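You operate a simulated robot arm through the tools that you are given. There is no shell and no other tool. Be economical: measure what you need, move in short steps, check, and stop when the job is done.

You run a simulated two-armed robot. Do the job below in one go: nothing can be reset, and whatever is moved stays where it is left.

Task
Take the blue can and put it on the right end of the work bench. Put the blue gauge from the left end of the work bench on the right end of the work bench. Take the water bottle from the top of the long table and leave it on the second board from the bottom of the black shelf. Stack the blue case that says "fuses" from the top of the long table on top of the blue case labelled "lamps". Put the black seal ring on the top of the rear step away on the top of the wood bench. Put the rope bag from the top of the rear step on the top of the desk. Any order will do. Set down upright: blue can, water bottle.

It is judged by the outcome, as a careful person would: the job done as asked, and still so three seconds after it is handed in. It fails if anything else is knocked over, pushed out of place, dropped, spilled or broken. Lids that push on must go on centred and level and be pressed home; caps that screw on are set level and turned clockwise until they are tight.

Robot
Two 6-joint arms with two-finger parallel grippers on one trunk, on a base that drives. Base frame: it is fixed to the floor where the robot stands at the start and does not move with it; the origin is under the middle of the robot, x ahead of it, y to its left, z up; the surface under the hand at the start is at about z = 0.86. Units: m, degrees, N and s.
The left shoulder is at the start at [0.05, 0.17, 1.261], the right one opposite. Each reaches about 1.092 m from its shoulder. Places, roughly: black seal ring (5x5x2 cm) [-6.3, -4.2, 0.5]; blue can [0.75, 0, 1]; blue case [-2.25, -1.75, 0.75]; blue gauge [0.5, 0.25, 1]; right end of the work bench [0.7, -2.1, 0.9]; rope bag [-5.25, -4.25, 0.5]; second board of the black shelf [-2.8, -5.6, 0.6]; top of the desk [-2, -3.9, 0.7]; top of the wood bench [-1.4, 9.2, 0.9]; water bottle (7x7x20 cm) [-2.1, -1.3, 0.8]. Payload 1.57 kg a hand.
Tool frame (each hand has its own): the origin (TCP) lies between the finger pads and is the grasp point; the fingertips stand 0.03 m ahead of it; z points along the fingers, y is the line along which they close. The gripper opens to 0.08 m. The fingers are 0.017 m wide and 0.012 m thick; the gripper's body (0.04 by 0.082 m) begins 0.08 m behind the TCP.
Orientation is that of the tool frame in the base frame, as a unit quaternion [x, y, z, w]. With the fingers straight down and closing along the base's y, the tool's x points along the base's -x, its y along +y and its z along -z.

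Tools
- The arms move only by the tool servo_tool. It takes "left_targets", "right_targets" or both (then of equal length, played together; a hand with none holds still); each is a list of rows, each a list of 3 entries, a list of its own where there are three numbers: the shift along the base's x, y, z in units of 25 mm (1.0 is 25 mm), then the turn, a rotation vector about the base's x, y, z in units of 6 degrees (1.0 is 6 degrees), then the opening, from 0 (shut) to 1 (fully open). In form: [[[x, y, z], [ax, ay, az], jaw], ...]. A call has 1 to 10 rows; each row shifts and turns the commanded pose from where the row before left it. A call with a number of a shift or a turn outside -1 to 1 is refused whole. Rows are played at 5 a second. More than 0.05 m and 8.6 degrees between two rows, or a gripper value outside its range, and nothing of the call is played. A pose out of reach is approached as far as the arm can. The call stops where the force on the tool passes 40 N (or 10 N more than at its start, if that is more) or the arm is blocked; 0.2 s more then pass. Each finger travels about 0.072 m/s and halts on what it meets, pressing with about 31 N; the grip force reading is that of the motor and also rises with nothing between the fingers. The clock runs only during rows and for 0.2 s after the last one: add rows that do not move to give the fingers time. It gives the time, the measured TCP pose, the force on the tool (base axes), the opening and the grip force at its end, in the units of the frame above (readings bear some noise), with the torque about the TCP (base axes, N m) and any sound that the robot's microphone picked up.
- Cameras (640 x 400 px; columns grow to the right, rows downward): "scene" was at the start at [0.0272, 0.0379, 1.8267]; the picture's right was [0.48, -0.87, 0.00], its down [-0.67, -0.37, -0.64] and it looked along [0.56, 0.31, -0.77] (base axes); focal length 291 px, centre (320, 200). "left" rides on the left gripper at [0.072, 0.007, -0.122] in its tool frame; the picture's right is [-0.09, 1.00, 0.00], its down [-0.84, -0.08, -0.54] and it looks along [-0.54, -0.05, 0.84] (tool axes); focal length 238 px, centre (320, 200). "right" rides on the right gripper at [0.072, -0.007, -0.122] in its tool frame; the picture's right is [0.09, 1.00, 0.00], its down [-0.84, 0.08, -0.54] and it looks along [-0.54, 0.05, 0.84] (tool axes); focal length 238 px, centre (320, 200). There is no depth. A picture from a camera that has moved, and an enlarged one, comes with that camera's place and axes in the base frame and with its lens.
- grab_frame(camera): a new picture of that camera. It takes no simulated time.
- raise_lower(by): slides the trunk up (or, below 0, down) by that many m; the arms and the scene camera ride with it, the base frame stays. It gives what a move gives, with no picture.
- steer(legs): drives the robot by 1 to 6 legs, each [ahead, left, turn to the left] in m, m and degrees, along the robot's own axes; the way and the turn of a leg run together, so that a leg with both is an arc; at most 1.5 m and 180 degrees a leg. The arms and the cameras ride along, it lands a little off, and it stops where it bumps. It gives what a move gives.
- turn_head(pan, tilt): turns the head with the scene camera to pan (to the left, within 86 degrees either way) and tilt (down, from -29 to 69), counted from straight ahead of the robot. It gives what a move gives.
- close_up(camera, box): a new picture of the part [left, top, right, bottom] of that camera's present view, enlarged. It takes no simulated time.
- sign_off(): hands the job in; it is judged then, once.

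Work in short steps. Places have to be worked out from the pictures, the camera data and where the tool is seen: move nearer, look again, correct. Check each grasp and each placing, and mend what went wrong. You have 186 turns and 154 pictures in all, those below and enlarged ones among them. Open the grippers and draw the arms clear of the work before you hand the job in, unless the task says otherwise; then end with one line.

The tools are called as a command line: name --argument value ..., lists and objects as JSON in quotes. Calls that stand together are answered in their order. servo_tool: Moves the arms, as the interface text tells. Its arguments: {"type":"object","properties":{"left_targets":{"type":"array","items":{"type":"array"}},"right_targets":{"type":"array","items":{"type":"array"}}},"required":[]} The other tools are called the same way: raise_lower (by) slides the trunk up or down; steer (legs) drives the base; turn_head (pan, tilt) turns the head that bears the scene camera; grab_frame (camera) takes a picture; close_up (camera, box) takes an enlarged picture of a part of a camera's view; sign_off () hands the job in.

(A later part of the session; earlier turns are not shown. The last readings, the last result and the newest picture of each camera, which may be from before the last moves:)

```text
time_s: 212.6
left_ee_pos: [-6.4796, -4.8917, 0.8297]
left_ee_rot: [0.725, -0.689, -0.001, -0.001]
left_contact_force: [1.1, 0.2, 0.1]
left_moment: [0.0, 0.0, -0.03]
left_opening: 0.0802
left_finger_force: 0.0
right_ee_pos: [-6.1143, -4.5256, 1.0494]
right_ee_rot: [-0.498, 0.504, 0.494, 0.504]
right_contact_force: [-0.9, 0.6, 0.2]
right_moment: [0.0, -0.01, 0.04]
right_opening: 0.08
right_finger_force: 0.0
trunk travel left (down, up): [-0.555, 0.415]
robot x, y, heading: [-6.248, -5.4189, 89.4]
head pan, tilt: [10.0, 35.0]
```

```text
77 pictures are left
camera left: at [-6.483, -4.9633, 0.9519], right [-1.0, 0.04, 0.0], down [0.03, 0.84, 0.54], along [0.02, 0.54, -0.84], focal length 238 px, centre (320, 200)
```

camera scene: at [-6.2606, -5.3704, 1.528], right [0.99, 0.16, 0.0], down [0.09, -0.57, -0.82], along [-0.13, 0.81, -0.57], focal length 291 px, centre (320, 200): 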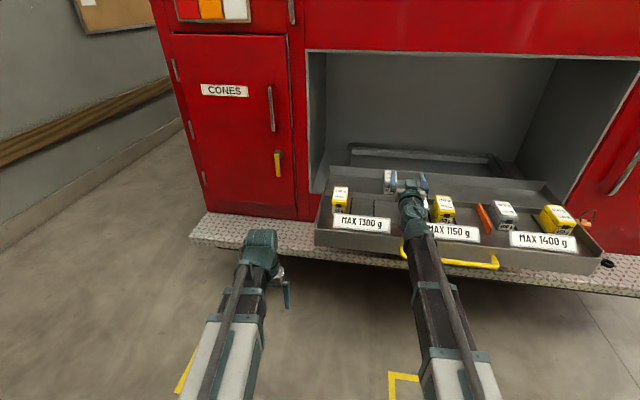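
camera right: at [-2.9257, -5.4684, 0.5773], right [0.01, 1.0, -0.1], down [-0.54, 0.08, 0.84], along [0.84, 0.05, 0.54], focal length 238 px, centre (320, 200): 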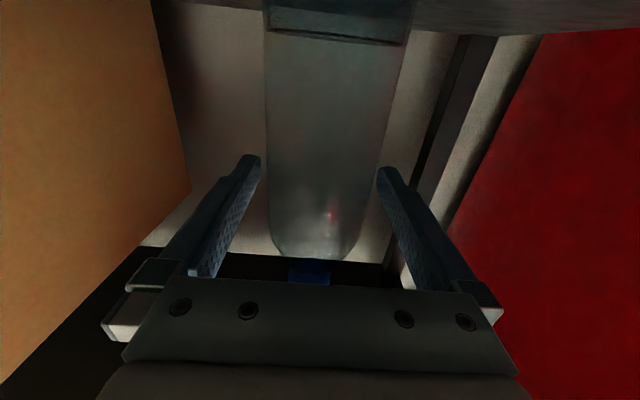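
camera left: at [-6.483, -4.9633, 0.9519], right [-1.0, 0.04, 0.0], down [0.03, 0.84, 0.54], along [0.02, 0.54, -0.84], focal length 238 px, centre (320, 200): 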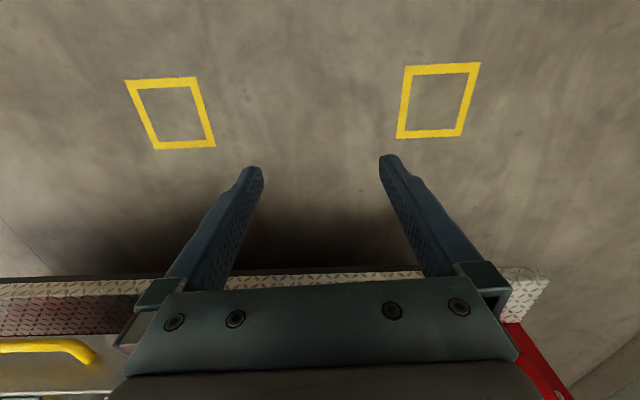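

No ring on the visible left part, but the area under the pulled-out drawer is hidden. I back 0.25 m, tilt the left hand forward, lower, and peek under the drawer with its camera.

steer --legs '[[-0.25, -0.2, 0]]'

servo_tool --left_targets '[[[0, 0.8, 0.05], [1, 0, 0], 1], [[0, 0.8, 0.14], [1, 0, 0], 1], [[0, 0.8, 0.24], [1, 0, 0], 1], [[0, 0.8, 0.33], [1, 0, 0], 1], [[0, 0.8, 0.42], [1, 0, 0], 1], [[0, 0.7, 0.5], [1, 0, 0], 1], [[0, 0.7, 0.58], [1, 0, 0], 1], [[0, 0.6, 0.65], [1, 0, 0], 1]]'

raise_lower --by -0.4

grab_frame --camera "left"

```text
time_s: 214.8
left_ee_pos: [-6.2809, -5.1454, 0.8292]
left_ee_rot: [0.725, -0.689, -0.001, -0.001]
left_contact_force: [0.0, -0.5, -0.5]
left_moment: [-0.02, 0.0, -0.02]
left_opening: 0.0799
left_finger_force: 0.0
right_ee_pos: [-5.9163, -4.7807, 1.0492]
right_ee_rot: [-0.498, 0.504, 0.494, 0.504]
right_contact_force: [-0.3, -0.7, 0.9]
right_moment: [-0.02, -0.01, -0.02]
right_opening: 0.08
right_finger_force: 0.0
trunk travel left (down, up): [-0.555, 0.415]
robot x, y, heading: [-6.0505, -5.6712, 89.3]
head pan, tilt: [10.0, 35.0]
```

```text
time_s: 216.6
left_ee_pos: [-6.2825, -4.9937, 0.9035]
left_ee_rot: [0.661, -0.629, -0.282, -0.296]
left_contact_force: [-0.4, 0.4, 0.5]
left_moment: [-0.01, 0.0, 0.01]
left_opening: 0.08
left_finger_force: 0.0
right_ee_pos: [-5.9162, -4.7805, 1.0496]
right_ee_rot: [-0.497, 0.505, 0.494, 0.505]
right_contact_force: [0.7, 0.1, 0.6]
right_moment: [0.05, 0.01, -0.02]
right_opening: 0.0799
right_finger_force: 0.1
trunk travel left (down, up): [-0.555, 0.415]
robot x, y, heading: [-6.0495, -5.6722, 89.2]
head pan, tilt: [10.0, 35.0]
```

```text
time_s: 220.4
left_ee_pos: [-6.2817, -4.9951, 0.5025]
left_ee_rot: [0.662, -0.629, -0.283, -0.295]
left_contact_force: [-0.7, 0.2, 0.6]
left_moment: [0.01, -0.03, 0.02]
left_opening: 0.0799
left_finger_force: 0.0
right_ee_pos: [-5.9152, -4.7813, 0.6481]
right_ee_rot: [-0.498, 0.504, 0.494, 0.504]
right_contact_force: [-0.7, 0.6, 0.0]
right_moment: [0.01, 0.0, -0.02]
right_opening: 0.0799
right_finger_force: 0.1
trunk travel left (down, up): [-0.155, 0.815]
robot x, y, heading: [-6.051, -5.6757, 89.2]
head pan, tilt: [10.0, 35.0]
```

```text
76 pictures are left
camera left: at [-6.2851, -5.1334, 0.5311], right [-1.0, 0.03, 0.03], down [0.04, 0.16, 0.99], along [0.02, 0.99, -0.16], focal length 238 px, centre (320, 200)
```

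left: 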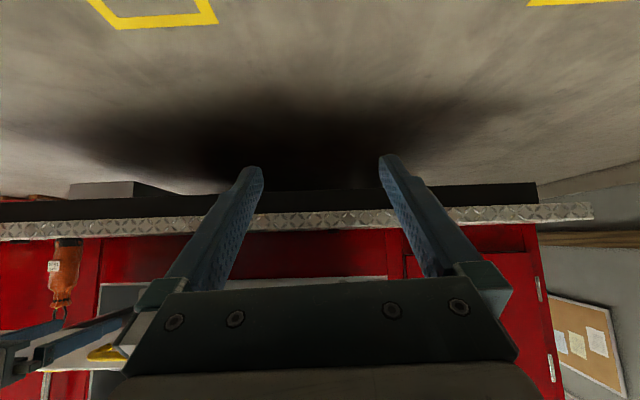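

The view under the drawer is open. I enlarge the strip above the step's edge to search for a ring.

close_up --camera "left" --box '[0, 180, 200, 300]'

close_up --camera "left" --box '[220, 180, 420, 300]'

```text
3.20 times, centred on (100, 240) of left
camera zoom: at [-6.2851, -5.1334, 0.5311], right [-1.0, 0.03, 0.03], down [0.04, 0.16, 0.99], along [0.02, 0.99, -0.16], focal length 763 px, centre (1024, 72)
```

zoom: 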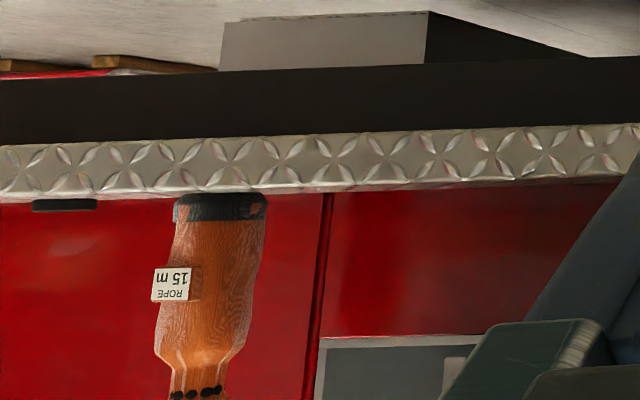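

```text
3.20 times, centred on (320, 240) of left
camera zoom: at [-6.2851, -5.1334, 0.5311], right [-1.0, 0.03, 0.03], down [0.04, 0.16, 0.99], along [0.02, 0.99, -0.16], focal length 763 px, centre (320, 72)
```

zoom: 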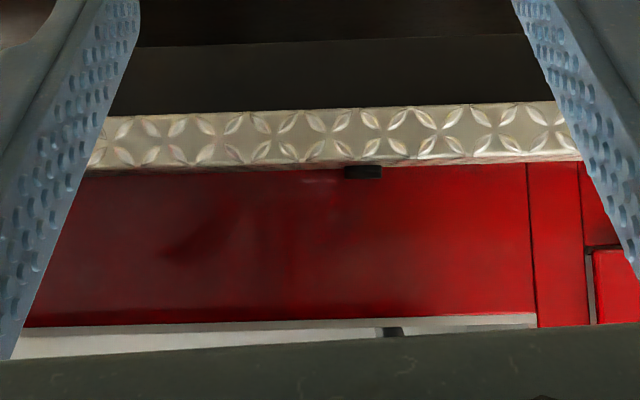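

There is a second black ring under the drawer at x≈-6.31, matching the listed place and the 5×5×2 cm size, so that is the one to take. At this lower head height the scene camera should also see below the drawer.

turn_head --pan 12 --tilt 22

grab_frame --camera "scene"

close_up --camera "scene" --box '[200, 160, 360, 260]'

```text
time_s: 221.1
left_ee_pos: [-6.2821, -4.9931, 0.5029]
left_ee_rot: [0.662, -0.629, -0.282, -0.294]
left_contact_force: [-0.4, -0.1, 0.0]
left_moment: [-0.02, -0.01, 0.0]
left_opening: 0.0799
left_finger_force: 0.1
right_ee_pos: [-5.9158, -4.7797, 0.6497]
right_ee_rot: [-0.498, 0.504, 0.494, 0.504]
right_contact_force: [0.2, 0.2, -0.2]
right_moment: [0.01, -0.01, 0.01]
right_opening: 0.08
right_finger_force: 0.1
trunk travel left (down, up): [-0.155, 0.815]
robot x, y, heading: [-6.0486, -5.6731, 89.1]
head pan, tilt: [12.0, 22.0]
```

```text
73 pictures are left
camera scene: at [-6.0671, -5.6206, 1.1485], right [0.98, 0.2, 0.0], down [0.07, -0.37, -0.93], along [-0.18, 0.91, -0.38], focal length 291 px, centre (320, 200)
```

scene: 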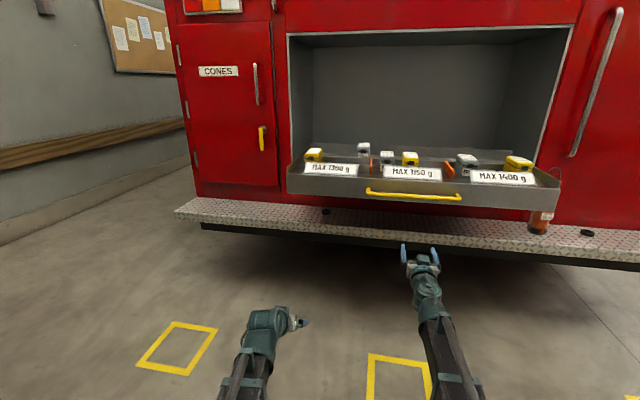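

```text
4.00 times, centred on (280, 210) of scene
camera zoom: at [-6.0671, -5.6206, 1.1485], right [0.98, 0.2, 0.0], down [0.07, -0.37, -0.93], along [-0.18, 0.91, -0.38], focal length 1162 px, centre (480, 160)
```

zoom: 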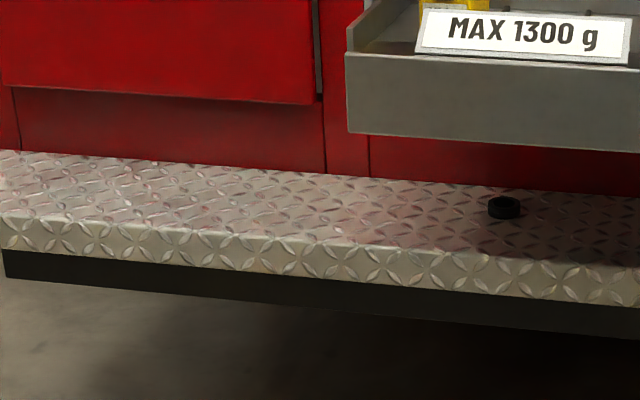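

Ring: [-6.308, -4.241], step top z≈0.497, drawer bottom z≈0.65, so there is room to reach in nearly horizontally. I retract the right arm and tilt the left hand to 12° below horizontal.

servo_tool --left_targets '[[[0, 0.41, 0.72], [1, 0, 0], 1], [[0, 0.41, 0.78], [1, 0, 0], 1], [[0, 0.41, 0.82], [1, 0, 0], 1], [[0, 0.41, 0.87], [1, 0, 0], 1], [[0, 0.41, 0.9], [1, 0, 0], 1], [[0, 0, 0], [0, 0, 0], 1], [[0, 0, 0], [0, 0, 0], 1], [[0, 0, 0], [0, 0, 0], 1], [[0, 0, 0], [0, 0, 0], 1], [[0, 0, 0], [0, 0, 0], 1]]' --right_targets '[[[0, -1, 0], [0, 0, 0], 1], [[0, -1, 0], [0, 0, 0], 1], [[0, -1, 0], [0, 0, 0], 1], [[0, -1, 0], [0, 0, 0], 1], [[0, -1, 0], [0, 0, 0], 1], [[0, -1, 0], [0, 0, 0], 1], [[0, -1, 0], [0, 0, 0], 1], [[0, -1, 0], [0, 0, 0], 1], [[0, -1, 0], [0, 0, 0], 1], [[0, -1, 0], [0, 0, 0], 1]]'

steer --legs '[[0, 0, 0.9]]'

```text
time_s: 223.3
left_ee_pos: [-6.2815, -4.9439, 0.6054]
left_ee_rot: [0.562, -0.535, -0.435, -0.457]
left_contact_force: [0.1, -0.4, 1.0]
left_moment: [0.02, -0.01, 0.0]
left_opening: 0.0799
left_finger_force: 0.0
right_ee_pos: [-5.9153, -4.9986, 0.6476]
right_ee_rot: [-0.496, 0.505, 0.493, 0.505]
right_contact_force: [0.1, -0.2, -0.6]
right_moment: [0.01, 0.01, 0.02]
right_opening: 0.0801
right_finger_force: 0.0
right hand out of reach, approached as far as the arm can: row 9, 10
trunk travel left (down, up): [-0.155, 0.815]
robot x, y, heading: [-6.0488, -5.6707, 89.0]
head pan, tilt: [12.0, 22.0]
```

```text
time_s: 224.1
left_ee_pos: [-6.2937, -4.9488, 0.6051]
left_ee_rot: [0.566, -0.53, -0.438, -0.453]
left_contact_force: [-1.0, -0.1, -0.1]
left_moment: [0.0, 0.01, -0.02]
left_opening: 0.0799
left_finger_force: 0.1
right_ee_pos: [-5.9265, -4.997, 0.6493]
right_ee_rot: [0.502, -0.5, -0.499, -0.5]
right_contact_force: [-0.3, -0.3, 0.1]
right_moment: [-0.03, 0.01, -0.03]
right_opening: 0.08
right_finger_force: 0.1
trunk travel left (down, up): [-0.155, 0.815]
robot x, y, heading: [-6.0465, -5.6757, 90.1]
head pan, tilt: [12.0, 22.0]
```

Left tool points +y, 12° down; I correct a 2.8° roll, lower to TCP 0.535 and drive up to the step.

servo_tool --left_targets '[[[0, 0, 0], [0, 0.47, 0], 1]]'

raise_lower --by -0.07

steer --legs '[[0.45, 0.014, 0]]'

grab_frame --camera "left"

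close_up --camera "scene" --box '[180, 180, 380, 305]'

```text
time_s: 224.5
left_ee_pos: [-6.2931, -4.9467, 0.6051]
left_ee_rot: [0.556, -0.541, -0.453, -0.44]
left_contact_force: [0.0, 0.2, 0.2]
left_moment: [-0.02, -0.01, 0.0]
left_opening: 0.0801
left_finger_force: 0.1
right_ee_pos: [-5.9278, -4.9966, 0.6495]
right_ee_rot: [-0.5, 0.501, 0.498, 0.501]
right_contact_force: [-0.9, 0.8, 0.1]
right_moment: [0.0, 0.01, -0.04]
right_opening: 0.0801
right_finger_force: 0.1
trunk travel left (down, up): [-0.155, 0.815]
robot x, y, heading: [-6.0505, -5.6676, 90.1]
head pan, tilt: [12.0, 22.0]
```

```text
time_s: 225.6
left_ee_pos: [-6.2923, -4.9464, 0.5347]
left_ee_rot: [0.556, -0.541, -0.452, -0.44]
left_contact_force: [-0.2, 0.5, 0.6]
left_moment: [0.0, -0.02, 0.01]
left_opening: 0.08
left_finger_force: 0.0
right_ee_pos: [-5.9278, -4.9974, 0.5788]
right_ee_rot: [0.502, -0.5, -0.497, -0.5]
right_contact_force: [0.3, 0.8, -0.1]
right_moment: [-0.01, 0.03, 0.0]
right_opening: 0.0799
right_finger_force: 0.1
trunk travel left (down, up): [-0.085, 0.885]
robot x, y, heading: [-6.0467, -5.6706, 90.1]
head pan, tilt: [12.0, 22.0]
```

```text
time_s: 228.3
left_ee_pos: [-6.3122, -4.5019, 0.5362]
left_ee_rot: [0.558, -0.54, -0.454, -0.438]
left_contact_force: [-0.4, -0.1, 0.3]
left_moment: [0.02, -0.01, 0.0]
left_opening: 0.0799
left_finger_force: 0.1
right_ee_pos: [-5.9475, -4.549, 0.5792]
right_ee_rot: [0.503, -0.499, -0.5, -0.498]
right_contact_force: [-0.1, -0.3, -0.1]
right_moment: [-0.01, 0.01, -0.02]
right_opening: 0.0799
right_finger_force: 0.1
trunk travel left (down, up): [-0.085, 0.885]
robot x, y, heading: [-6.0651, -5.2239, 90.6]
head pan, tilt: [12.0, 22.0]
```

```text
71 pictures are left
camera left: at [-6.3159, -4.6352, 0.4898], right [-1.0, -0.01, 0.09], down [0.09, -0.36, 0.93], along [0.02, 0.93, 0.36], focal length 238 px, centre (320, 200)
```

left: 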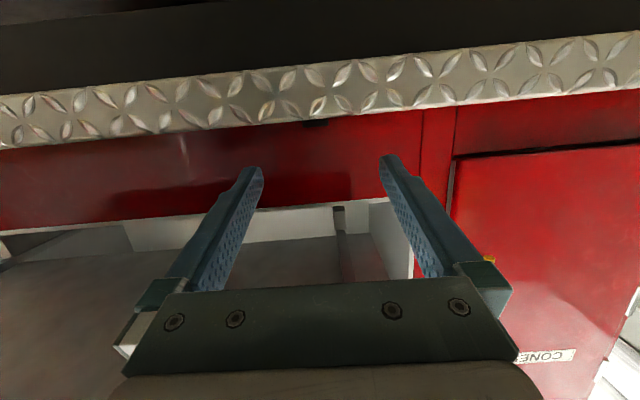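

```text
3.20 times, centred on (280, 242) of scene
camera zoom: at [-6.0845, -5.1738, 1.0786], right [0.98, 0.22, 0.0], down [0.08, -0.37, -0.93], along [-0.2, 0.91, -0.37], focal length 930 px, centre (448, 64)
```

zoom: 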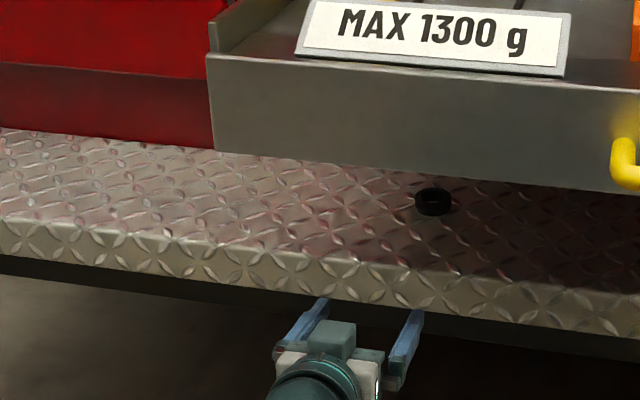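

The ring is at [-6.314, -4.213]; my fingertip estimate in the same picture agrees with the readings. I extend the left hand 0.25 m under the drawer, just above ring height.

servo_tool --left_targets '[[[0, 1, 0], [0, 0, 0], 1], [[0, 1, 0], [0, 0, 0], 1], [[0, 1, 0], [0, 0, 0], 1], [[0, 1, 0], [0, 0, 0], 1], [[0, 1, 0], [0, 0, 0], 1], [[0, 1, 0], [0, 0, 0], 1], [[0, 1, 0], [0, 0, 0], 1]]'

close_up --camera "scene" --box '[230, 180, 390, 280]'

```text
time_s: 229.9
left_ee_pos: [-6.3134, -4.3253, 0.5337]
left_ee_rot: [0.558, -0.54, -0.453, -0.438]
left_contact_force: [0.5, 0.0, -0.7]
left_moment: [-0.03, -0.01, 0.02]
left_opening: 0.08
left_finger_force: 0.0
right_ee_pos: [-5.9469, -4.5487, 0.5791]
right_ee_rot: [0.502, -0.5, -0.499, -0.5]
right_contact_force: [0.3, 0.8, 0.6]
right_moment: [0.02, 0.01, 0.01]
right_opening: 0.0801
right_finger_force: 0.0
trunk travel left (down, up): [-0.085, 0.885]
robot x, y, heading: [-6.0622, -5.2261, 90.3]
head pan, tilt: [12.0, 22.0]
```

```text
4.00 times, centred on (310, 230) of scene
camera zoom: at [-6.0845, -5.1739, 1.0786], right [0.98, 0.22, 0.0], down [0.08, -0.37, -0.93], along [-0.2, 0.91, -0.37], focal length 1162 px, centre (360, 80)
```

zoom: 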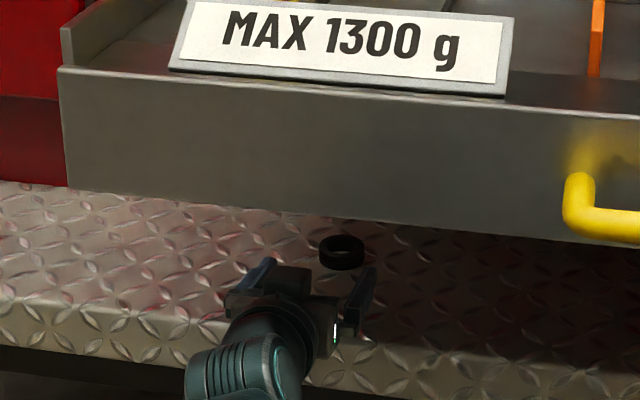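

The fingers head straight for the ring. I advance the remaining 0.10 m and check.

servo_tool --left_targets '[[[-0.12, 1, 0], [0, 0, 0], 1], [[0, 1, 0], [0, 0, 0], 1], [[0, 1, 0], [0, 0, 0], 1], [[0, 0.8, 0], [0, 0, 0], 1]]'

close_up --camera "scene" --box '[230, 180, 390, 280]'

grab_frame --camera "left"

```text
time_s: 230.9
left_ee_pos: [-6.3159, -4.2317, 0.5358]
left_ee_rot: [0.557, -0.541, -0.453, -0.439]
left_contact_force: [0.3, 0.1, -0.3]
left_moment: [0.03, -0.01, 0.02]
left_opening: 0.0799
left_finger_force: 0.0
right_ee_pos: [-5.9469, -4.5491, 0.5788]
right_ee_rot: [0.502, -0.5, -0.498, -0.5]
right_contact_force: [0.2, -0.1, 0.5]
right_moment: [0.02, 0.03, 0.02]
right_opening: 0.0799
right_finger_force: 0.0
trunk travel left (down, up): [-0.085, 0.885]
robot x, y, heading: [-6.0642, -5.2255, 90.5]
head pan, tilt: [12.0, 22.0]
```

```text
4.00 times, centred on (310, 230) of scene
camera zoom: at [-6.0845, -5.1738, 1.0786], right [0.98, 0.22, 0.0], down [0.08, -0.37, -0.93], along [-0.2, 0.91, -0.37], focal length 1162 px, centre (360, 80)
```

zoom: 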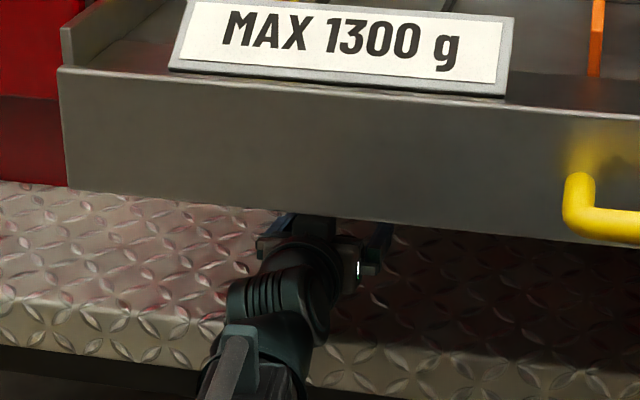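

```text
67 pictures are left
camera left: at [-6.3188, -4.3646, 0.4898], right [-1.0, -0.01, 0.09], down [0.09, -0.36, 0.93], along [0.02, 0.93, 0.36], focal length 238 px, centre (320, 200)
```

left: 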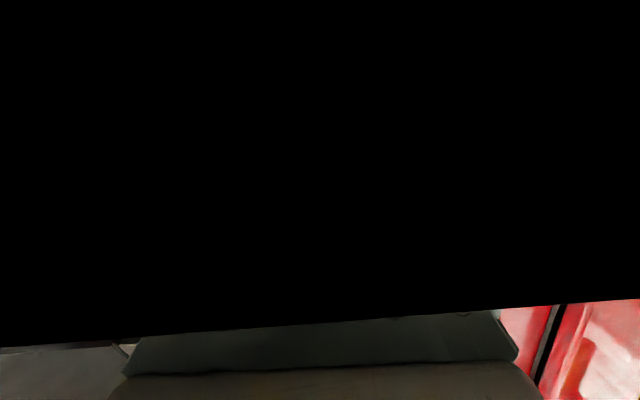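

The fingers straddle the ring's place. I lower 2 cm to ring height and close.

raise_lower --by -0.018

servo_tool --left_targets '[[[0, 0, 0], [0, 0, 0], 0], [[0, 0, 0], [0, 0, 0], 0], [[0, 0, 0], [0, 0, 0], 0], [[0, 0, 0], [0, 0, 0], 0], [[0, 0, 0], [0, 0, 0], 0]]'

```text
time_s: 231.5
left_ee_pos: [-6.3163, -4.2314, 0.5169]
left_ee_rot: [0.558, -0.54, -0.453, -0.438]
left_contact_force: [-0.3, -0.4, -0.5]
left_moment: [0.02, 0.0, -0.02]
left_opening: 0.0801
left_finger_force: 0.0
right_ee_pos: [-5.9456, -4.5487, 0.5604]
right_ee_rot: [0.502, -0.5, -0.498, -0.5]
right_contact_force: [0.2, -0.1, -0.1]
right_moment: [0.01, -0.03, 0.03]
right_opening: 0.08
right_finger_force: 0.2
trunk travel left (down, up): [-0.067, 0.903]
robot x, y, heading: [-6.0679, -5.2274, 90.3]
head pan, tilt: [12.0, 22.0]
```

```text
time_s: 232.7
left_ee_pos: [-6.3157, -4.2309, 0.5165]
left_ee_rot: [0.557, -0.54, -0.453, -0.439]
left_contact_force: [0.3, 0.3, 2.3]
left_moment: [0.0, -0.08, 0.0]
left_opening: 0.041
left_finger_force: 30.9
right_ee_pos: [-5.9475, -4.5497, 0.5601]
right_ee_rot: [0.502, -0.5, -0.498, -0.5]
right_contact_force: [-0.2, -0.3, 0.3]
right_moment: [0.0, -0.01, 0.0]
right_opening: 0.0801
right_finger_force: 0.1
trunk travel left (down, up): [-0.067, 0.903]
robot x, y, heading: [-6.0653, -5.2251, 90.3]
head pan, tilt: [12.0, 22.0]
```

Gripped at 41 mm. I lift 15 mm and draw the hand straight out.

raise_lower --by 0.018

servo_tool --left_targets '[[[0, -1, 0], [0, 0, 0], 0], [[0, -1, 0], [0, 0, 0], 0], [[0, -1, 0], [0, 0, 0], 0], [[0, -1, 0], [0, 0, 0], 0], [[0, -1, 0], [0, 0, 0], 0], [[0, -1, 0], [0, 0, 0], 0], [[0, -1, 0], [0, 0, 0], 0], [[0, -1, 0], [0, 0, 0], 0], [[0, -1, 0], [0, 0, 0], 0], [[0, -1, 0], [0, 0, 0], 0]]'

grab_frame --camera "left"

close_up --camera "scene" --box '[180, 180, 380, 305]'

```text
time_s: 233.4
left_ee_pos: [-6.3164, -4.2312, 0.5338]
left_ee_rot: [0.557, -0.54, -0.453, -0.438]
left_contact_force: [-0.2, -0.3, 0.7]
left_moment: [0.03, 0.0, 0.02]
left_opening: 0.041
left_finger_force: 31.1
right_ee_pos: [-5.946, -4.5495, 0.5784]
right_ee_rot: [0.503, -0.499, -0.499, -0.499]
right_contact_force: [-0.7, 1.6, -0.2]
right_moment: [0.0, -0.01, 0.03]
right_opening: 0.08
right_finger_force: 0.0
trunk travel left (down, up): [-0.085, 0.885]
robot x, y, heading: [-6.0654, -5.2219, 90.7]
head pan, tilt: [12.0, 22.0]
```

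```text
time_s: 235.6
left_ee_pos: [-6.3152, -4.4804, 0.5341]
left_ee_rot: [0.557, -0.54, -0.453, -0.439]
left_contact_force: [0.1, 0.5, 0.2]
left_moment: [0.02, 0.01, 0.01]
left_opening: 0.0411
left_finger_force: 30.7
right_ee_pos: [-5.9473, -4.5499, 0.5781]
right_ee_rot: [0.503, -0.499, -0.5, -0.498]
right_contact_force: [-0.4, 0.4, -0.7]
right_moment: [0.03, -0.06, -0.01]
right_opening: 0.08
right_finger_force: 0.0
trunk travel left (down, up): [-0.085, 0.885]
robot x, y, heading: [-6.0632, -5.2239, 90.6]
head pan, tilt: [12.0, 22.0]
```

```text
66 pictures are left
camera left: at [-6.3187, -4.615, 0.4897], right [-1.0, -0.01, 0.09], down [0.09, -0.36, 0.93], along [0.02, 0.93, 0.36], focal length 238 px, centre (320, 200)
```

left: 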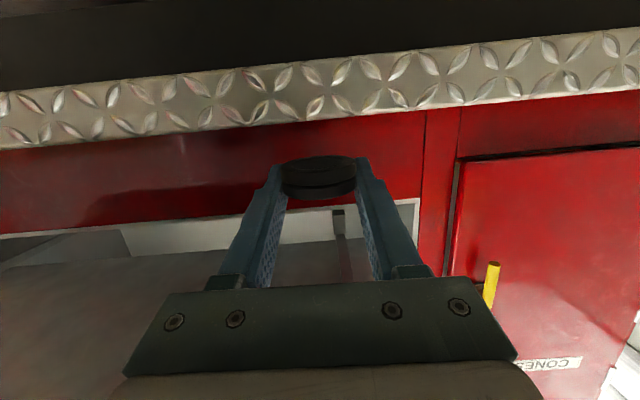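

```text
3.20 times, centred on (280, 242) of scene
camera zoom: at [-6.0845, -5.1737, 1.0786], right [0.98, 0.22, 0.0], down [0.08, -0.37, -0.93], along [-0.2, 0.91, -0.37], focal length 930 px, centre (448, 64)
```

zoom: 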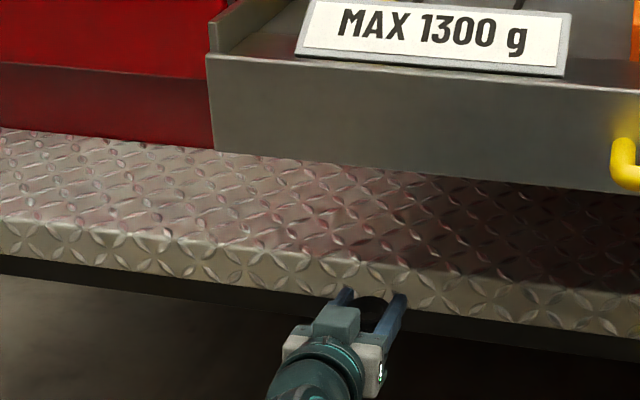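

The ring is held only by its near edge at the fingertips. I set it back on the front of the step and regrasp about 3 cm deeper.

servo_tool --left_targets '[[[0, 1, 0], [0, 0, 0], 0], [[0, 1, 0], [0, 0, 0], 0], [[0, 1, 0], [0, 0, 0], 0], [[0, 1, 0], [0, 0, 0], 0], [[0, 1, 0], [0, 0, 0], 0]]'

raise_lower --by -0.017

servo_tool --left_targets '[[[0, 0, 0], [0, 0, 0], 1], [[0, 0, 0], [0, 0, 0], 1], [[0, 0, 0], [0, 0, 0], 1], [[0, 0, 0], [0, 0, 0], 1]]'

close_up --camera "scene" --box '[230, 180, 390, 280]'

```text
time_s: 236.8
left_ee_pos: [-6.317, -4.355, 0.5344]
left_ee_rot: [0.557, -0.541, -0.453, -0.438]
left_contact_force: [0.6, -0.2, -0.2]
left_moment: [0.03, -0.01, -0.04]
left_opening: 0.041
left_finger_force: 31.1
right_ee_pos: [-5.9459, -4.5496, 0.5803]
right_ee_rot: [0.503, -0.499, -0.499, -0.499]
right_contact_force: [0.1, -0.4, -0.6]
right_moment: [-0.02, -0.01, 0.0]
right_opening: 0.08
right_finger_force: 0.1
trunk travel left (down, up): [-0.085, 0.885]
robot x, y, heading: [-6.0622, -5.2263, 90.3]
head pan, tilt: [12.0, 22.0]
```

```text
time_s: 237.4
left_ee_pos: [-6.3148, -4.3567, 0.5163]
left_ee_rot: [0.557, -0.54, -0.453, -0.439]
left_contact_force: [0.0, -0.5, 0.2]
left_moment: [-0.02, 0.01, 0.0]
left_opening: 0.041
left_finger_force: 30.2
right_ee_pos: [-5.9466, -4.5497, 0.5607]
right_ee_rot: [0.502, -0.499, -0.499, -0.499]
right_contact_force: [-0.2, 1.0, 0.0]
right_moment: [0.02, 0.04, 0.01]
right_opening: 0.0798
right_finger_force: 0.0
trunk travel left (down, up): [-0.068, 0.902]
robot x, y, heading: [-6.064, -5.229, 90.7]
head pan, tilt: [12.0, 22.0]
```

```text
time_s: 238.4
left_ee_pos: [-6.3156, -4.3555, 0.5169]
left_ee_rot: [0.557, -0.541, -0.452, -0.439]
left_contact_force: [0.1, -0.6, 0.0]
left_moment: [-0.01, -0.03, -0.03]
left_opening: 0.08
left_finger_force: 0.1
right_ee_pos: [-5.9465, -4.5489, 0.5617]
right_ee_rot: [0.502, -0.499, -0.499, -0.499]
right_contact_force: [-1.1, 0.2, 0.0]
right_moment: [0.01, 0.01, 0.0]
right_opening: 0.0801
right_finger_force: 0.2
trunk travel left (down, up): [-0.068, 0.902]
robot x, y, heading: [-6.0633, -5.2234, 90.6]
head pan, tilt: [12.0, 22.0]
```

```text
4.00 times, centred on (310, 230) of scene
camera zoom: at [-6.0845, -5.1738, 1.0616], right [0.98, 0.22, 0.0], down [0.08, -0.37, -0.93], along [-0.2, 0.91, -0.37], focal length 1162 px, centre (360, 80)
```

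zoom: 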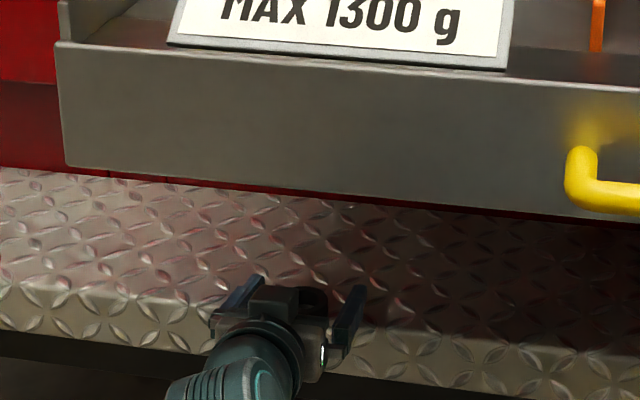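

The ring's diameter is about 42 mm and it lies between the pads, so the grip was in fact full. I advance 1 cm, close again, and withdraw.

servo_tool --left_targets '[[[0.08, 0.5, 0], [0, 0, 0], 1], [[0, 0, 0], [0, 0, 0], 0], [[0, 0, 0], [0, 0, 0], 0], [[0, 0, 0], [0, 0, 0], 0], [[0, 0, 0], [0, 0, 0], 0], [[0, 0, 0], [0, 0, 0], 0]]'

raise_lower --by 0.02

servo_tool --left_targets '[[[0, -1, 0], [0, 0, 0], 0], [[0, -1, 0], [0, 0, 0], 0], [[0, -1, 0], [0, 0, 0], 0], [[0, -1, 0], [0, 0, 0], 0], [[0, -1, 0], [0, 0, 0], 0], [[0, -1, 0], [0, 0, 0], 0], [[0, -1, 0], [0, 0, 0], 0]]'

grab_frame --camera "left"

```text
time_s: 239.8
left_ee_pos: [-6.3146, -4.3431, 0.5183]
left_ee_rot: [0.557, -0.54, -0.453, -0.438]
left_contact_force: [-0.8, 0.3, 2.0]
left_moment: [-0.01, 0.02, 0.02]
left_opening: 0.0415
left_finger_force: 31.3
right_ee_pos: [-5.9463, -4.5487, 0.5618]
right_ee_rot: [0.502, -0.5, -0.498, -0.5]
right_contact_force: [0.0, -0.6, 0.5]
right_moment: [0.0, 0.01, -0.01]
right_opening: 0.0802
right_finger_force: 0.1
trunk travel left (down, up): [-0.068, 0.902]
robot x, y, heading: [-6.0632, -5.2251, 90.6]
head pan, tilt: [12.0, 22.0]
```

```text
time_s: 240.5
left_ee_pos: [-6.3147, -4.3435, 0.5377]
left_ee_rot: [0.558, -0.539, -0.454, -0.438]
left_contact_force: [0.4, -0.3, 0.3]
left_moment: [-0.02, -0.03, 0.01]
left_opening: 0.0414
left_finger_force: 30.5
right_ee_pos: [-5.9464, -4.5496, 0.582]
right_ee_rot: [0.502, -0.5, -0.498, -0.5]
right_contact_force: [0.4, -0.7, 0.1]
right_moment: [0.0, -0.02, -0.02]
right_opening: 0.0799
right_finger_force: 0.0
trunk travel left (down, up): [-0.088, 0.882]
robot x, y, heading: [-6.0664, -5.2235, 90.4]
head pan, tilt: [12.0, 22.0]
```

```text
time_s: 242.1
left_ee_pos: [-6.3135, -4.5179, 0.5362]
left_ee_rot: [0.557, -0.541, -0.452, -0.439]
left_contact_force: [0.5, -0.7, 0.0]
left_moment: [0.02, 0.03, -0.03]
left_opening: 0.0412
left_finger_force: 30.7
right_ee_pos: [-5.9474, -4.5495, 0.5811]
right_ee_rot: [0.503, -0.499, -0.499, -0.499]
right_contact_force: [0.5, 0.6, 0.6]
right_moment: [0.01, 0.01, 0.01]
right_opening: 0.0799
right_finger_force: 0.1
trunk travel left (down, up): [-0.088, 0.882]
robot x, y, heading: [-6.0672, -5.2212, 90.4]
head pan, tilt: [12.0, 22.0]
```

```text
63 pictures are left
camera left: at [-6.3168, -4.6526, 0.4926], right [-1.0, -0.01, 0.09], down [0.09, -0.36, 0.93], along [0.02, 0.93, 0.36], focal length 238 px, centre (320, 200)
```

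left: 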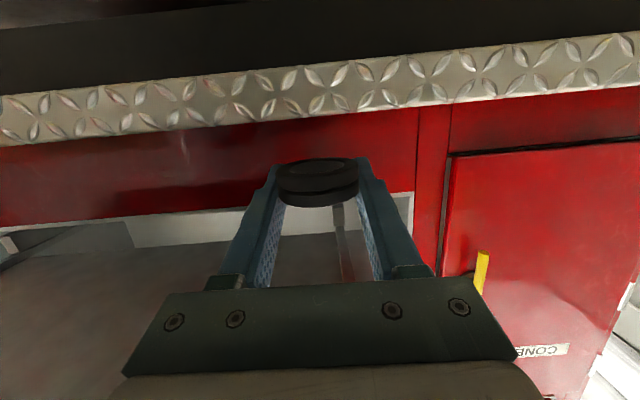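

The ring is securely held. Now the rope bag near [-5.30, -4.26]: I back 0.1 m, move 0.64 m right, and look at it.

steer --legs '[[-0.12, 0, 0], [0, -0.64, -0.4]]'

grab_frame --camera "right"

turn_head --pan -5 --tilt 25

close_up --camera "scene" --box '[220, 100, 460, 250]'

```text
time_s: 246.5
left_ee_pos: [-5.6629, -4.6345, 0.5374]
left_ee_rot: [0.554, -0.544, -0.45, -0.441]
left_contact_force: [-0.1, 0.1, -1.5]
left_moment: [0.01, 0.0, 0.01]
left_opening: 0.0414
left_finger_force: 31.0
right_ee_pos: [-5.2957, -4.6701, 0.5809]
right_ee_rot: [-0.499, 0.503, 0.495, 0.503]
right_contact_force: [-0.4, -0.1, -0.4]
right_moment: [0.0, 0.01, 0.01]
right_opening: 0.0797
right_finger_force: 0.0
trunk travel left (down, up): [-0.088, 0.882]
robot x, y, heading: [-5.4221, -5.3458, 90.1]
head pan, tilt: [12.0, 22.0]
```

```text
62 pictures are left
camera right: at [-5.2898, -4.7935, 0.5103], right [-1.0, 0.01, -0.1], down [-0.09, -0.54, 0.84], along [-0.04, 0.84, 0.54], focal length 238 px, centre (320, 200)
```

right: 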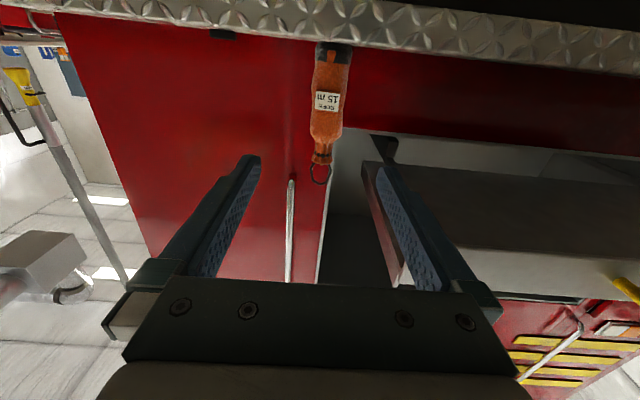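

```text
time_s: 247.3
left_ee_pos: [-5.6616, -4.6351, 0.5366]
left_ee_rot: [0.554, -0.544, -0.449, -0.442]
left_contact_force: [0.0, -0.1, 0.0]
left_moment: [0.01, -0.01, -0.04]
left_opening: 0.0412
left_finger_force: 30.4
right_ee_pos: [-5.2941, -4.6707, 0.5806]
right_ee_rot: [-0.5, 0.503, 0.495, 0.503]
right_contact_force: [0.4, -0.1, -0.2]
right_moment: [0.01, 0.0, 0.01]
right_opening: 0.0801
right_finger_force: 0.0
trunk travel left (down, up): [-0.088, 0.882]
robot x, y, heading: [-5.4194, -5.3421, 89.7]
head pan, tilt: [-5.0, 25.0]
```

```text
2.67 times, centred on (340, 175) of scene
camera zoom: at [-5.4138, -5.2924, 1.0768], right [1.0, -0.09, 0.0], down [-0.04, -0.42, -0.91], along [0.08, 0.9, -0.42], focal length 775 px, centre (267, 267)
```

zoom: 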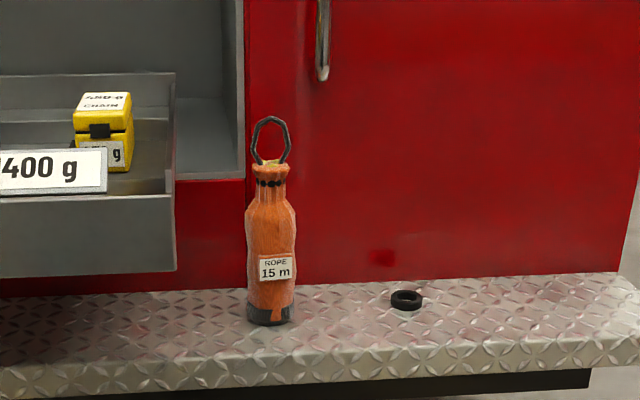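

The bag is at [-5.314, -4.247], body ≈7 cm wide, neck ≈5 cm wide at z≈0.71, and clear of the drawer. I'll grip the neck horizontally: raise 0.13 m, drive 0.10 m, extend the right arm partway and check.

raise_lower --by 0.131

steer --legs '[[0.1, 0, 0]]'

servo_tool --right_targets '[[[-0.12, 1, 0], [0, 0, 0], 1], [[-0.12, 1, 0], [0, 0, 0], 1], [[-0.12, 1, 0], [0, 0, 0], 1], [[-0.12, 1, 0], [0, 0, 0], 1], [[-0.12, 1, 0], [0, 0, 0], 1], [[-0.12, 1, 0], [0, 0, 0], 1], [[0, 1, 0], [0, 0, 0], 1], [[0, 1, 0], [0, 0, 0], 1]]'

grab_frame --camera "right"

close_up --camera "scene" --box '[220, 100, 460, 250]'

```text
time_s: 248.9
left_ee_pos: [-5.6618, -4.6341, 0.6681]
left_ee_rot: [0.553, -0.545, -0.449, -0.442]
left_contact_force: [0.5, -0.2, -0.3]
left_moment: [0.0, -0.01, 0.02]
left_opening: 0.0412
left_finger_force: 30.6
right_ee_pos: [-5.2951, -4.6706, 0.7129]
right_ee_rot: [-0.5, 0.503, 0.495, 0.503]
right_contact_force: [-0.5, 1.0, -0.5]
right_moment: [0.01, -0.02, 0.01]
right_opening: 0.0801
right_finger_force: 0.0
trunk travel left (down, up): [-0.219, 0.751]
robot x, y, heading: [-5.4181, -5.3476, 90.0]
head pan, tilt: [-5.0, 25.0]
```

```text
time_s: 250.0
left_ee_pos: [-5.6613, -4.5353, 0.6687]
left_ee_rot: [0.554, -0.545, -0.449, -0.441]
left_contact_force: [0.4, 0.8, 0.0]
left_moment: [0.03, 0.0, 0.0]
left_opening: 0.041
left_finger_force: 31.3
right_ee_pos: [-5.2952, -4.5706, 0.7125]
right_ee_rot: [-0.499, 0.503, 0.495, 0.503]
right_contact_force: [-0.5, -0.4, 0.1]
right_moment: [0.01, -0.01, 0.02]
right_opening: 0.0801
right_finger_force: 0.0
trunk travel left (down, up): [-0.219, 0.751]
robot x, y, heading: [-5.4225, -5.2488, 89.9]
head pan, tilt: [-5.0, 25.0]
```

```text
time_s: 251.8
left_ee_pos: [-5.6602, -4.5349, 0.668]
left_ee_rot: [0.553, -0.544, -0.45, -0.442]
left_contact_force: [-0.3, -0.8, 0.0]
left_moment: [0.04, 0.0, 0.01]
left_opening: 0.0414
left_finger_force: 31.1
right_ee_pos: [-5.312, -4.371, 0.7124]
right_ee_rot: [-0.501, 0.502, 0.496, 0.502]
right_contact_force: [-0.1, 1.0, -0.4]
right_moment: [-0.06, 0.02, 0.01]
right_opening: 0.0803
right_finger_force: 0.1
trunk travel left (down, up): [-0.219, 0.751]
robot x, y, heading: [-5.4218, -5.2465, 89.6]
head pan, tilt: [-5.0, 25.0]
```

```text
60 pictures are left
camera right: at [-5.3063, -4.4936, 0.6414], right [-1.0, 0.01, -0.1], down [-0.09, -0.54, 0.84], along [-0.04, 0.84, 0.54], focal length 238 px, centre (320, 200)
```

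right: 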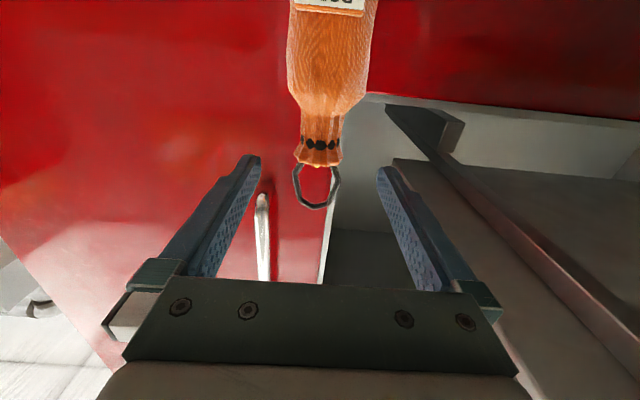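

```text
2.67 times, centred on (340, 175) of scene
camera zoom: at [-5.413, -5.1929, 1.2077], right [1.0, -0.09, 0.0], down [-0.04, -0.42, -0.91], along [0.09, 0.9, -0.42], focal length 775 px, centre (267, 267)
```

zoom: 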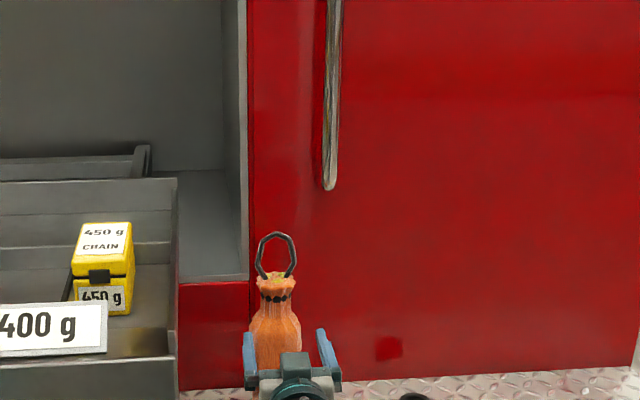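

Well aligned: neck at z≈0.713, x=-5.312. I advance 0.12 m and close.

servo_tool --right_targets '[[[0, 1, 0], [0, 0, 0], 1], [[0, 1, 0], [0, 0, 0], 1], [[0, 1, 0], [0, 0, 0], 1], [[0, 1, 0], [0, 0, 0], 1], [[0, 0.85, 0], [0, 0, 0], 1], [[0, 0, 0], [0, 0, 0], 0], [[0, 0, 0], [0, 0, 0], 0], [[0, 0, 0], [0, 0, 0], 0], [[0, 0, 0], [0, 0, 0], 0]]'

grab_frame --camera "right"

```text
time_s: 253.8
left_ee_pos: [-5.6596, -4.5355, 0.6693]
left_ee_rot: [0.554, -0.545, -0.449, -0.442]
left_contact_force: [-0.4, 0.0, -0.7]
left_moment: [0.01, -0.01, 0.0]
left_opening: 0.0411
left_finger_force: 30.8
right_ee_pos: [-5.3111, -4.2514, 0.7126]
right_ee_rot: [-0.499, 0.503, 0.495, 0.503]
right_contact_force: [-0.5, 1.3, 0.2]
right_moment: [0.1, 0.03, 0.04]
right_opening: 0.0392
right_finger_force: 31.5
trunk travel left (down, up): [-0.219, 0.751]
robot x, y, heading: [-5.4209, -5.2416, 89.6]
head pan, tilt: [-5.0, 25.0]
```

```text
58 pictures are left
camera right: at [-5.3062, -4.373, 0.6412], right [-1.0, 0.01, -0.1], down [-0.09, -0.54, 0.84], along [-0.04, 0.84, 0.54], focal length 238 px, centre (320, 200)
```

right: 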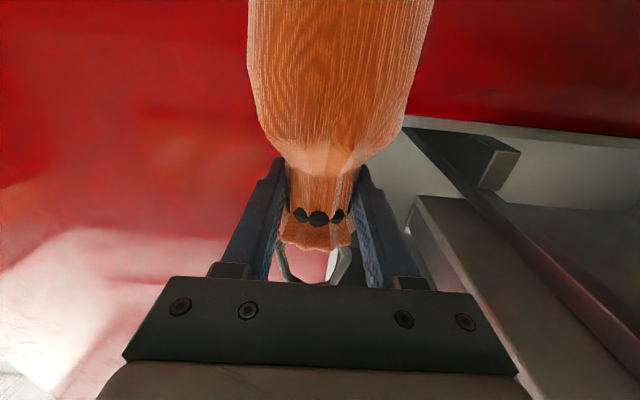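

The neck is firmly gripped at 39 mm. I lift 0.15 m, back out and look.

raise_lower --by 0.12

steer --legs '[[-0.35, 0, 0]]'

grab_frame --camera "scene"

```text
time_s: 254.6
left_ee_pos: [-5.66, -4.5347, 0.7122]
left_ee_rot: [0.555, -0.553, -0.441, -0.438]
left_contact_force: [-2.3, 0.1, -22.0]
left_moment: [0.27, -0.28, -0.15]
left_opening: 0.0412
left_finger_force: 31.6
right_ee_pos: [-5.3118, -4.2492, 0.7607]
right_ee_rot: [-0.499, 0.504, 0.494, 0.503]
right_contact_force: [-0.1, 0.3, -8.7]
right_moment: [0.01, -0.01, -0.01]
right_opening: 0.0392
right_finger_force: 31.1
trunk travel left (down, up): [-0.269, 0.701]
robot x, y, heading: [-5.4195, -5.2464, 89.7]
head pan, tilt: [-5.0, 25.0]
stopped: the force on the tool passed its limit at 81 N (the readings are from after the stop); the commanded pose is now the measured one
```

```text
time_s: 256.9
left_ee_pos: [-5.663, -4.8862, 0.714]
left_ee_rot: [0.556, -0.551, -0.443, -0.437]
left_contact_force: [1.1, 0.7, -0.5]
left_moment: [0.01, 0.0, -0.02]
left_opening: 0.041
left_finger_force: 30.7
right_ee_pos: [-5.314, -4.5991, 0.7628]
right_ee_rot: [-0.499, 0.503, 0.495, 0.502]
right_contact_force: [-0.2, -0.9, -8.2]
right_moment: [-0.05, 0.0, 0.0]
right_opening: 0.0395
right_finger_force: 31.0
trunk travel left (down, up): [-0.269, 0.701]
robot x, y, heading: [-5.4242, -5.5955, 89.4]
head pan, tilt: [-5.0, 25.0]
```

```text
57 pictures are left
camera scene: at [-5.4151, -5.5424, 1.2581], right [1.0, -0.09, 0.0], down [-0.04, -0.42, -0.91], along [0.08, 0.9, -0.42], focal length 291 px, centre (320, 200)
```

scene: 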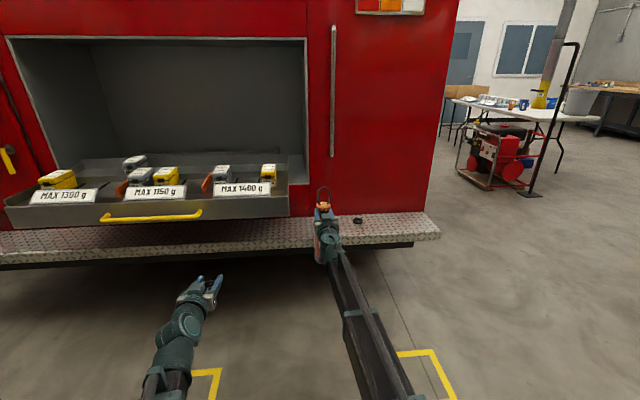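

While rising, the left hand bumped the drawer's handle from below (the move stopped, and I've since backed away). I check the drawer contents and the ring in the left hand.

close_up --camera "scene" --box '[0, 130, 320, 320]'

grab_frame --camera "left"

```text
2.00 times, centred on (160, 225) of scene
camera zoom: at [-5.4151, -5.5424, 1.2581], right [1.0, -0.09, 0.0], down [-0.04, -0.42, -0.91], along [0.08, 0.9, -0.42], focal length 581 px, centre (640, 150)
```

zoom: 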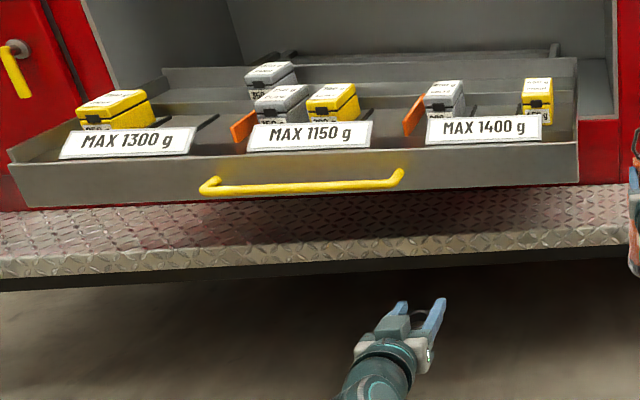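

```text
55 pictures are left
camera left: at [-5.6684, -5.0212, 0.6721], right [-1.0, 0.01, 0.09], down [0.08, -0.34, 0.94], along [0.04, 0.94, 0.34], focal length 238 px, centre (320, 200)
```

left: 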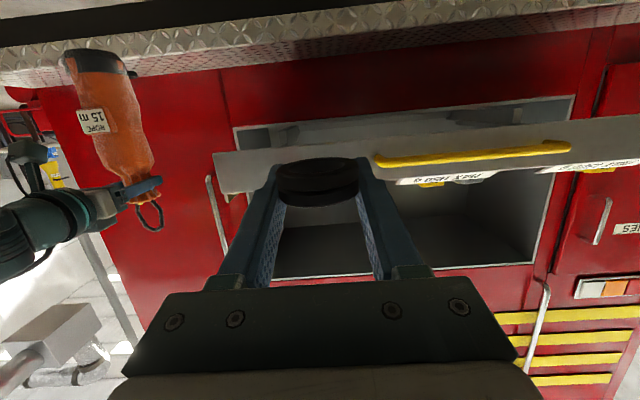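

All is intact: drawer contents unchanged, ring and bag both held. I raise 0.26 m and go toward the desk's open end, facing +x.

raise_lower --by 0.28

steer --legs '[[0, -1.1, 0], [1.0, 0, 0], [0, 0, -90], [0, 0.95, 0], [0.4, 0, 0]]'

turn_head --pan -8 --tilt 28

grab_frame --camera "scene"

```text
time_s: 259.7
left_ee_pos: [-5.6624, -4.8857, 0.9934]
left_ee_rot: [0.555, -0.551, -0.443, -0.438]
left_contact_force: [-0.3, -0.4, 0.0]
left_moment: [0.0, 0.0, -0.01]
left_opening: 0.0412
left_finger_force: 30.8
right_ee_pos: [-5.3143, -4.5996, 1.0424]
right_ee_rot: [-0.499, 0.503, 0.495, 0.502]
right_contact_force: [0.3, 0.6, -7.3]
right_moment: [-0.04, 0.03, -0.01]
right_opening: 0.0393
right_finger_force: 31.0
trunk travel left (down, up): [-0.549, 0.421]
robot x, y, heading: [-5.4209, -5.5963, 89.7]
head pan, tilt: [-5.0, 25.0]
```

```text
time_s: 280.6
left_ee_pos: [-3.2008, -3.414, 0.9943]
left_ee_rot: [-0.004, 0.783, 0.005, 0.622]
left_contact_force: [0.7, -0.5, -0.9]
left_moment: [0.02, -0.01, -0.02]
left_opening: 0.0413
left_finger_force: 31.7
right_ee_pos: [-2.9145, -3.7609, 1.0427]
right_ee_rot: [0.002, 0.709, -0.005, 0.705]
right_contact_force: [-0.4, 0.1, -6.9]
right_moment: [0.01, 0.04, 0.0]
right_opening: 0.0388
right_finger_force: 31.0
trunk travel left (down, up): [-0.549, 0.421]
robot x, y, heading: [-3.9099, -3.6486, -0.4]
head pan, tilt: [-5.0, 25.0]
```

```text
time_s: 281.3
left_ee_pos: [-3.202, -3.4124, 0.9938]
left_ee_rot: [-0.004, 0.782, 0.004, 0.623]
left_contact_force: [-0.7, -0.5, -1.1]
left_moment: [0.0, 0.01, -0.01]
left_opening: 0.0412
left_finger_force: 31.1
right_ee_pos: [-2.9143, -3.7609, 1.0424]
right_ee_rot: [0.002, 0.709, -0.005, 0.705]
right_contact_force: [0.7, -0.3, -8.6]
right_moment: [0.0, 0.05, -0.01]
right_opening: 0.0391
right_finger_force: 31.5
trunk travel left (down, up): [-0.549, 0.421]
robot x, y, heading: [-3.9109, -3.6495, -0.0]
head pan, tilt: [-8.0, 28.0]
```

```text
54 pictures are left
camera scene: at [-3.8587, -3.6655, 1.5333], right [-0.14, -0.99, 0.0], down [-0.47, 0.07, -0.88], along [0.87, -0.13, -0.47], focal length 291 px, centre (320, 200)
```

scene: 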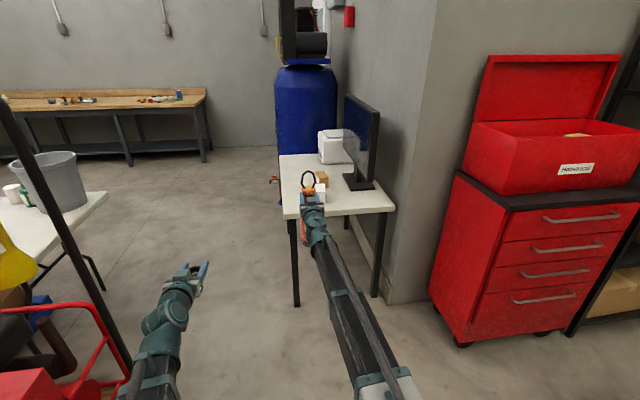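

I can see the desk's end. I enlarge the desktop for the free spot.

close_up --camera "scene" --box '[250, 120, 410, 220]'

```text
4.00 times, centred on (330, 170) of scene
camera zoom: at [-3.8587, -3.6655, 1.5333], right [-0.14, -0.99, 0.0], down [-0.47, 0.07, -0.88], along [0.87, -0.13, -0.47], focal length 1162 px, centre (280, 320)
```

zoom: 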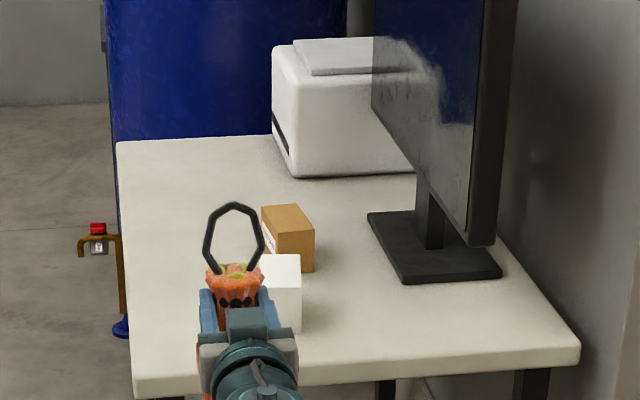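

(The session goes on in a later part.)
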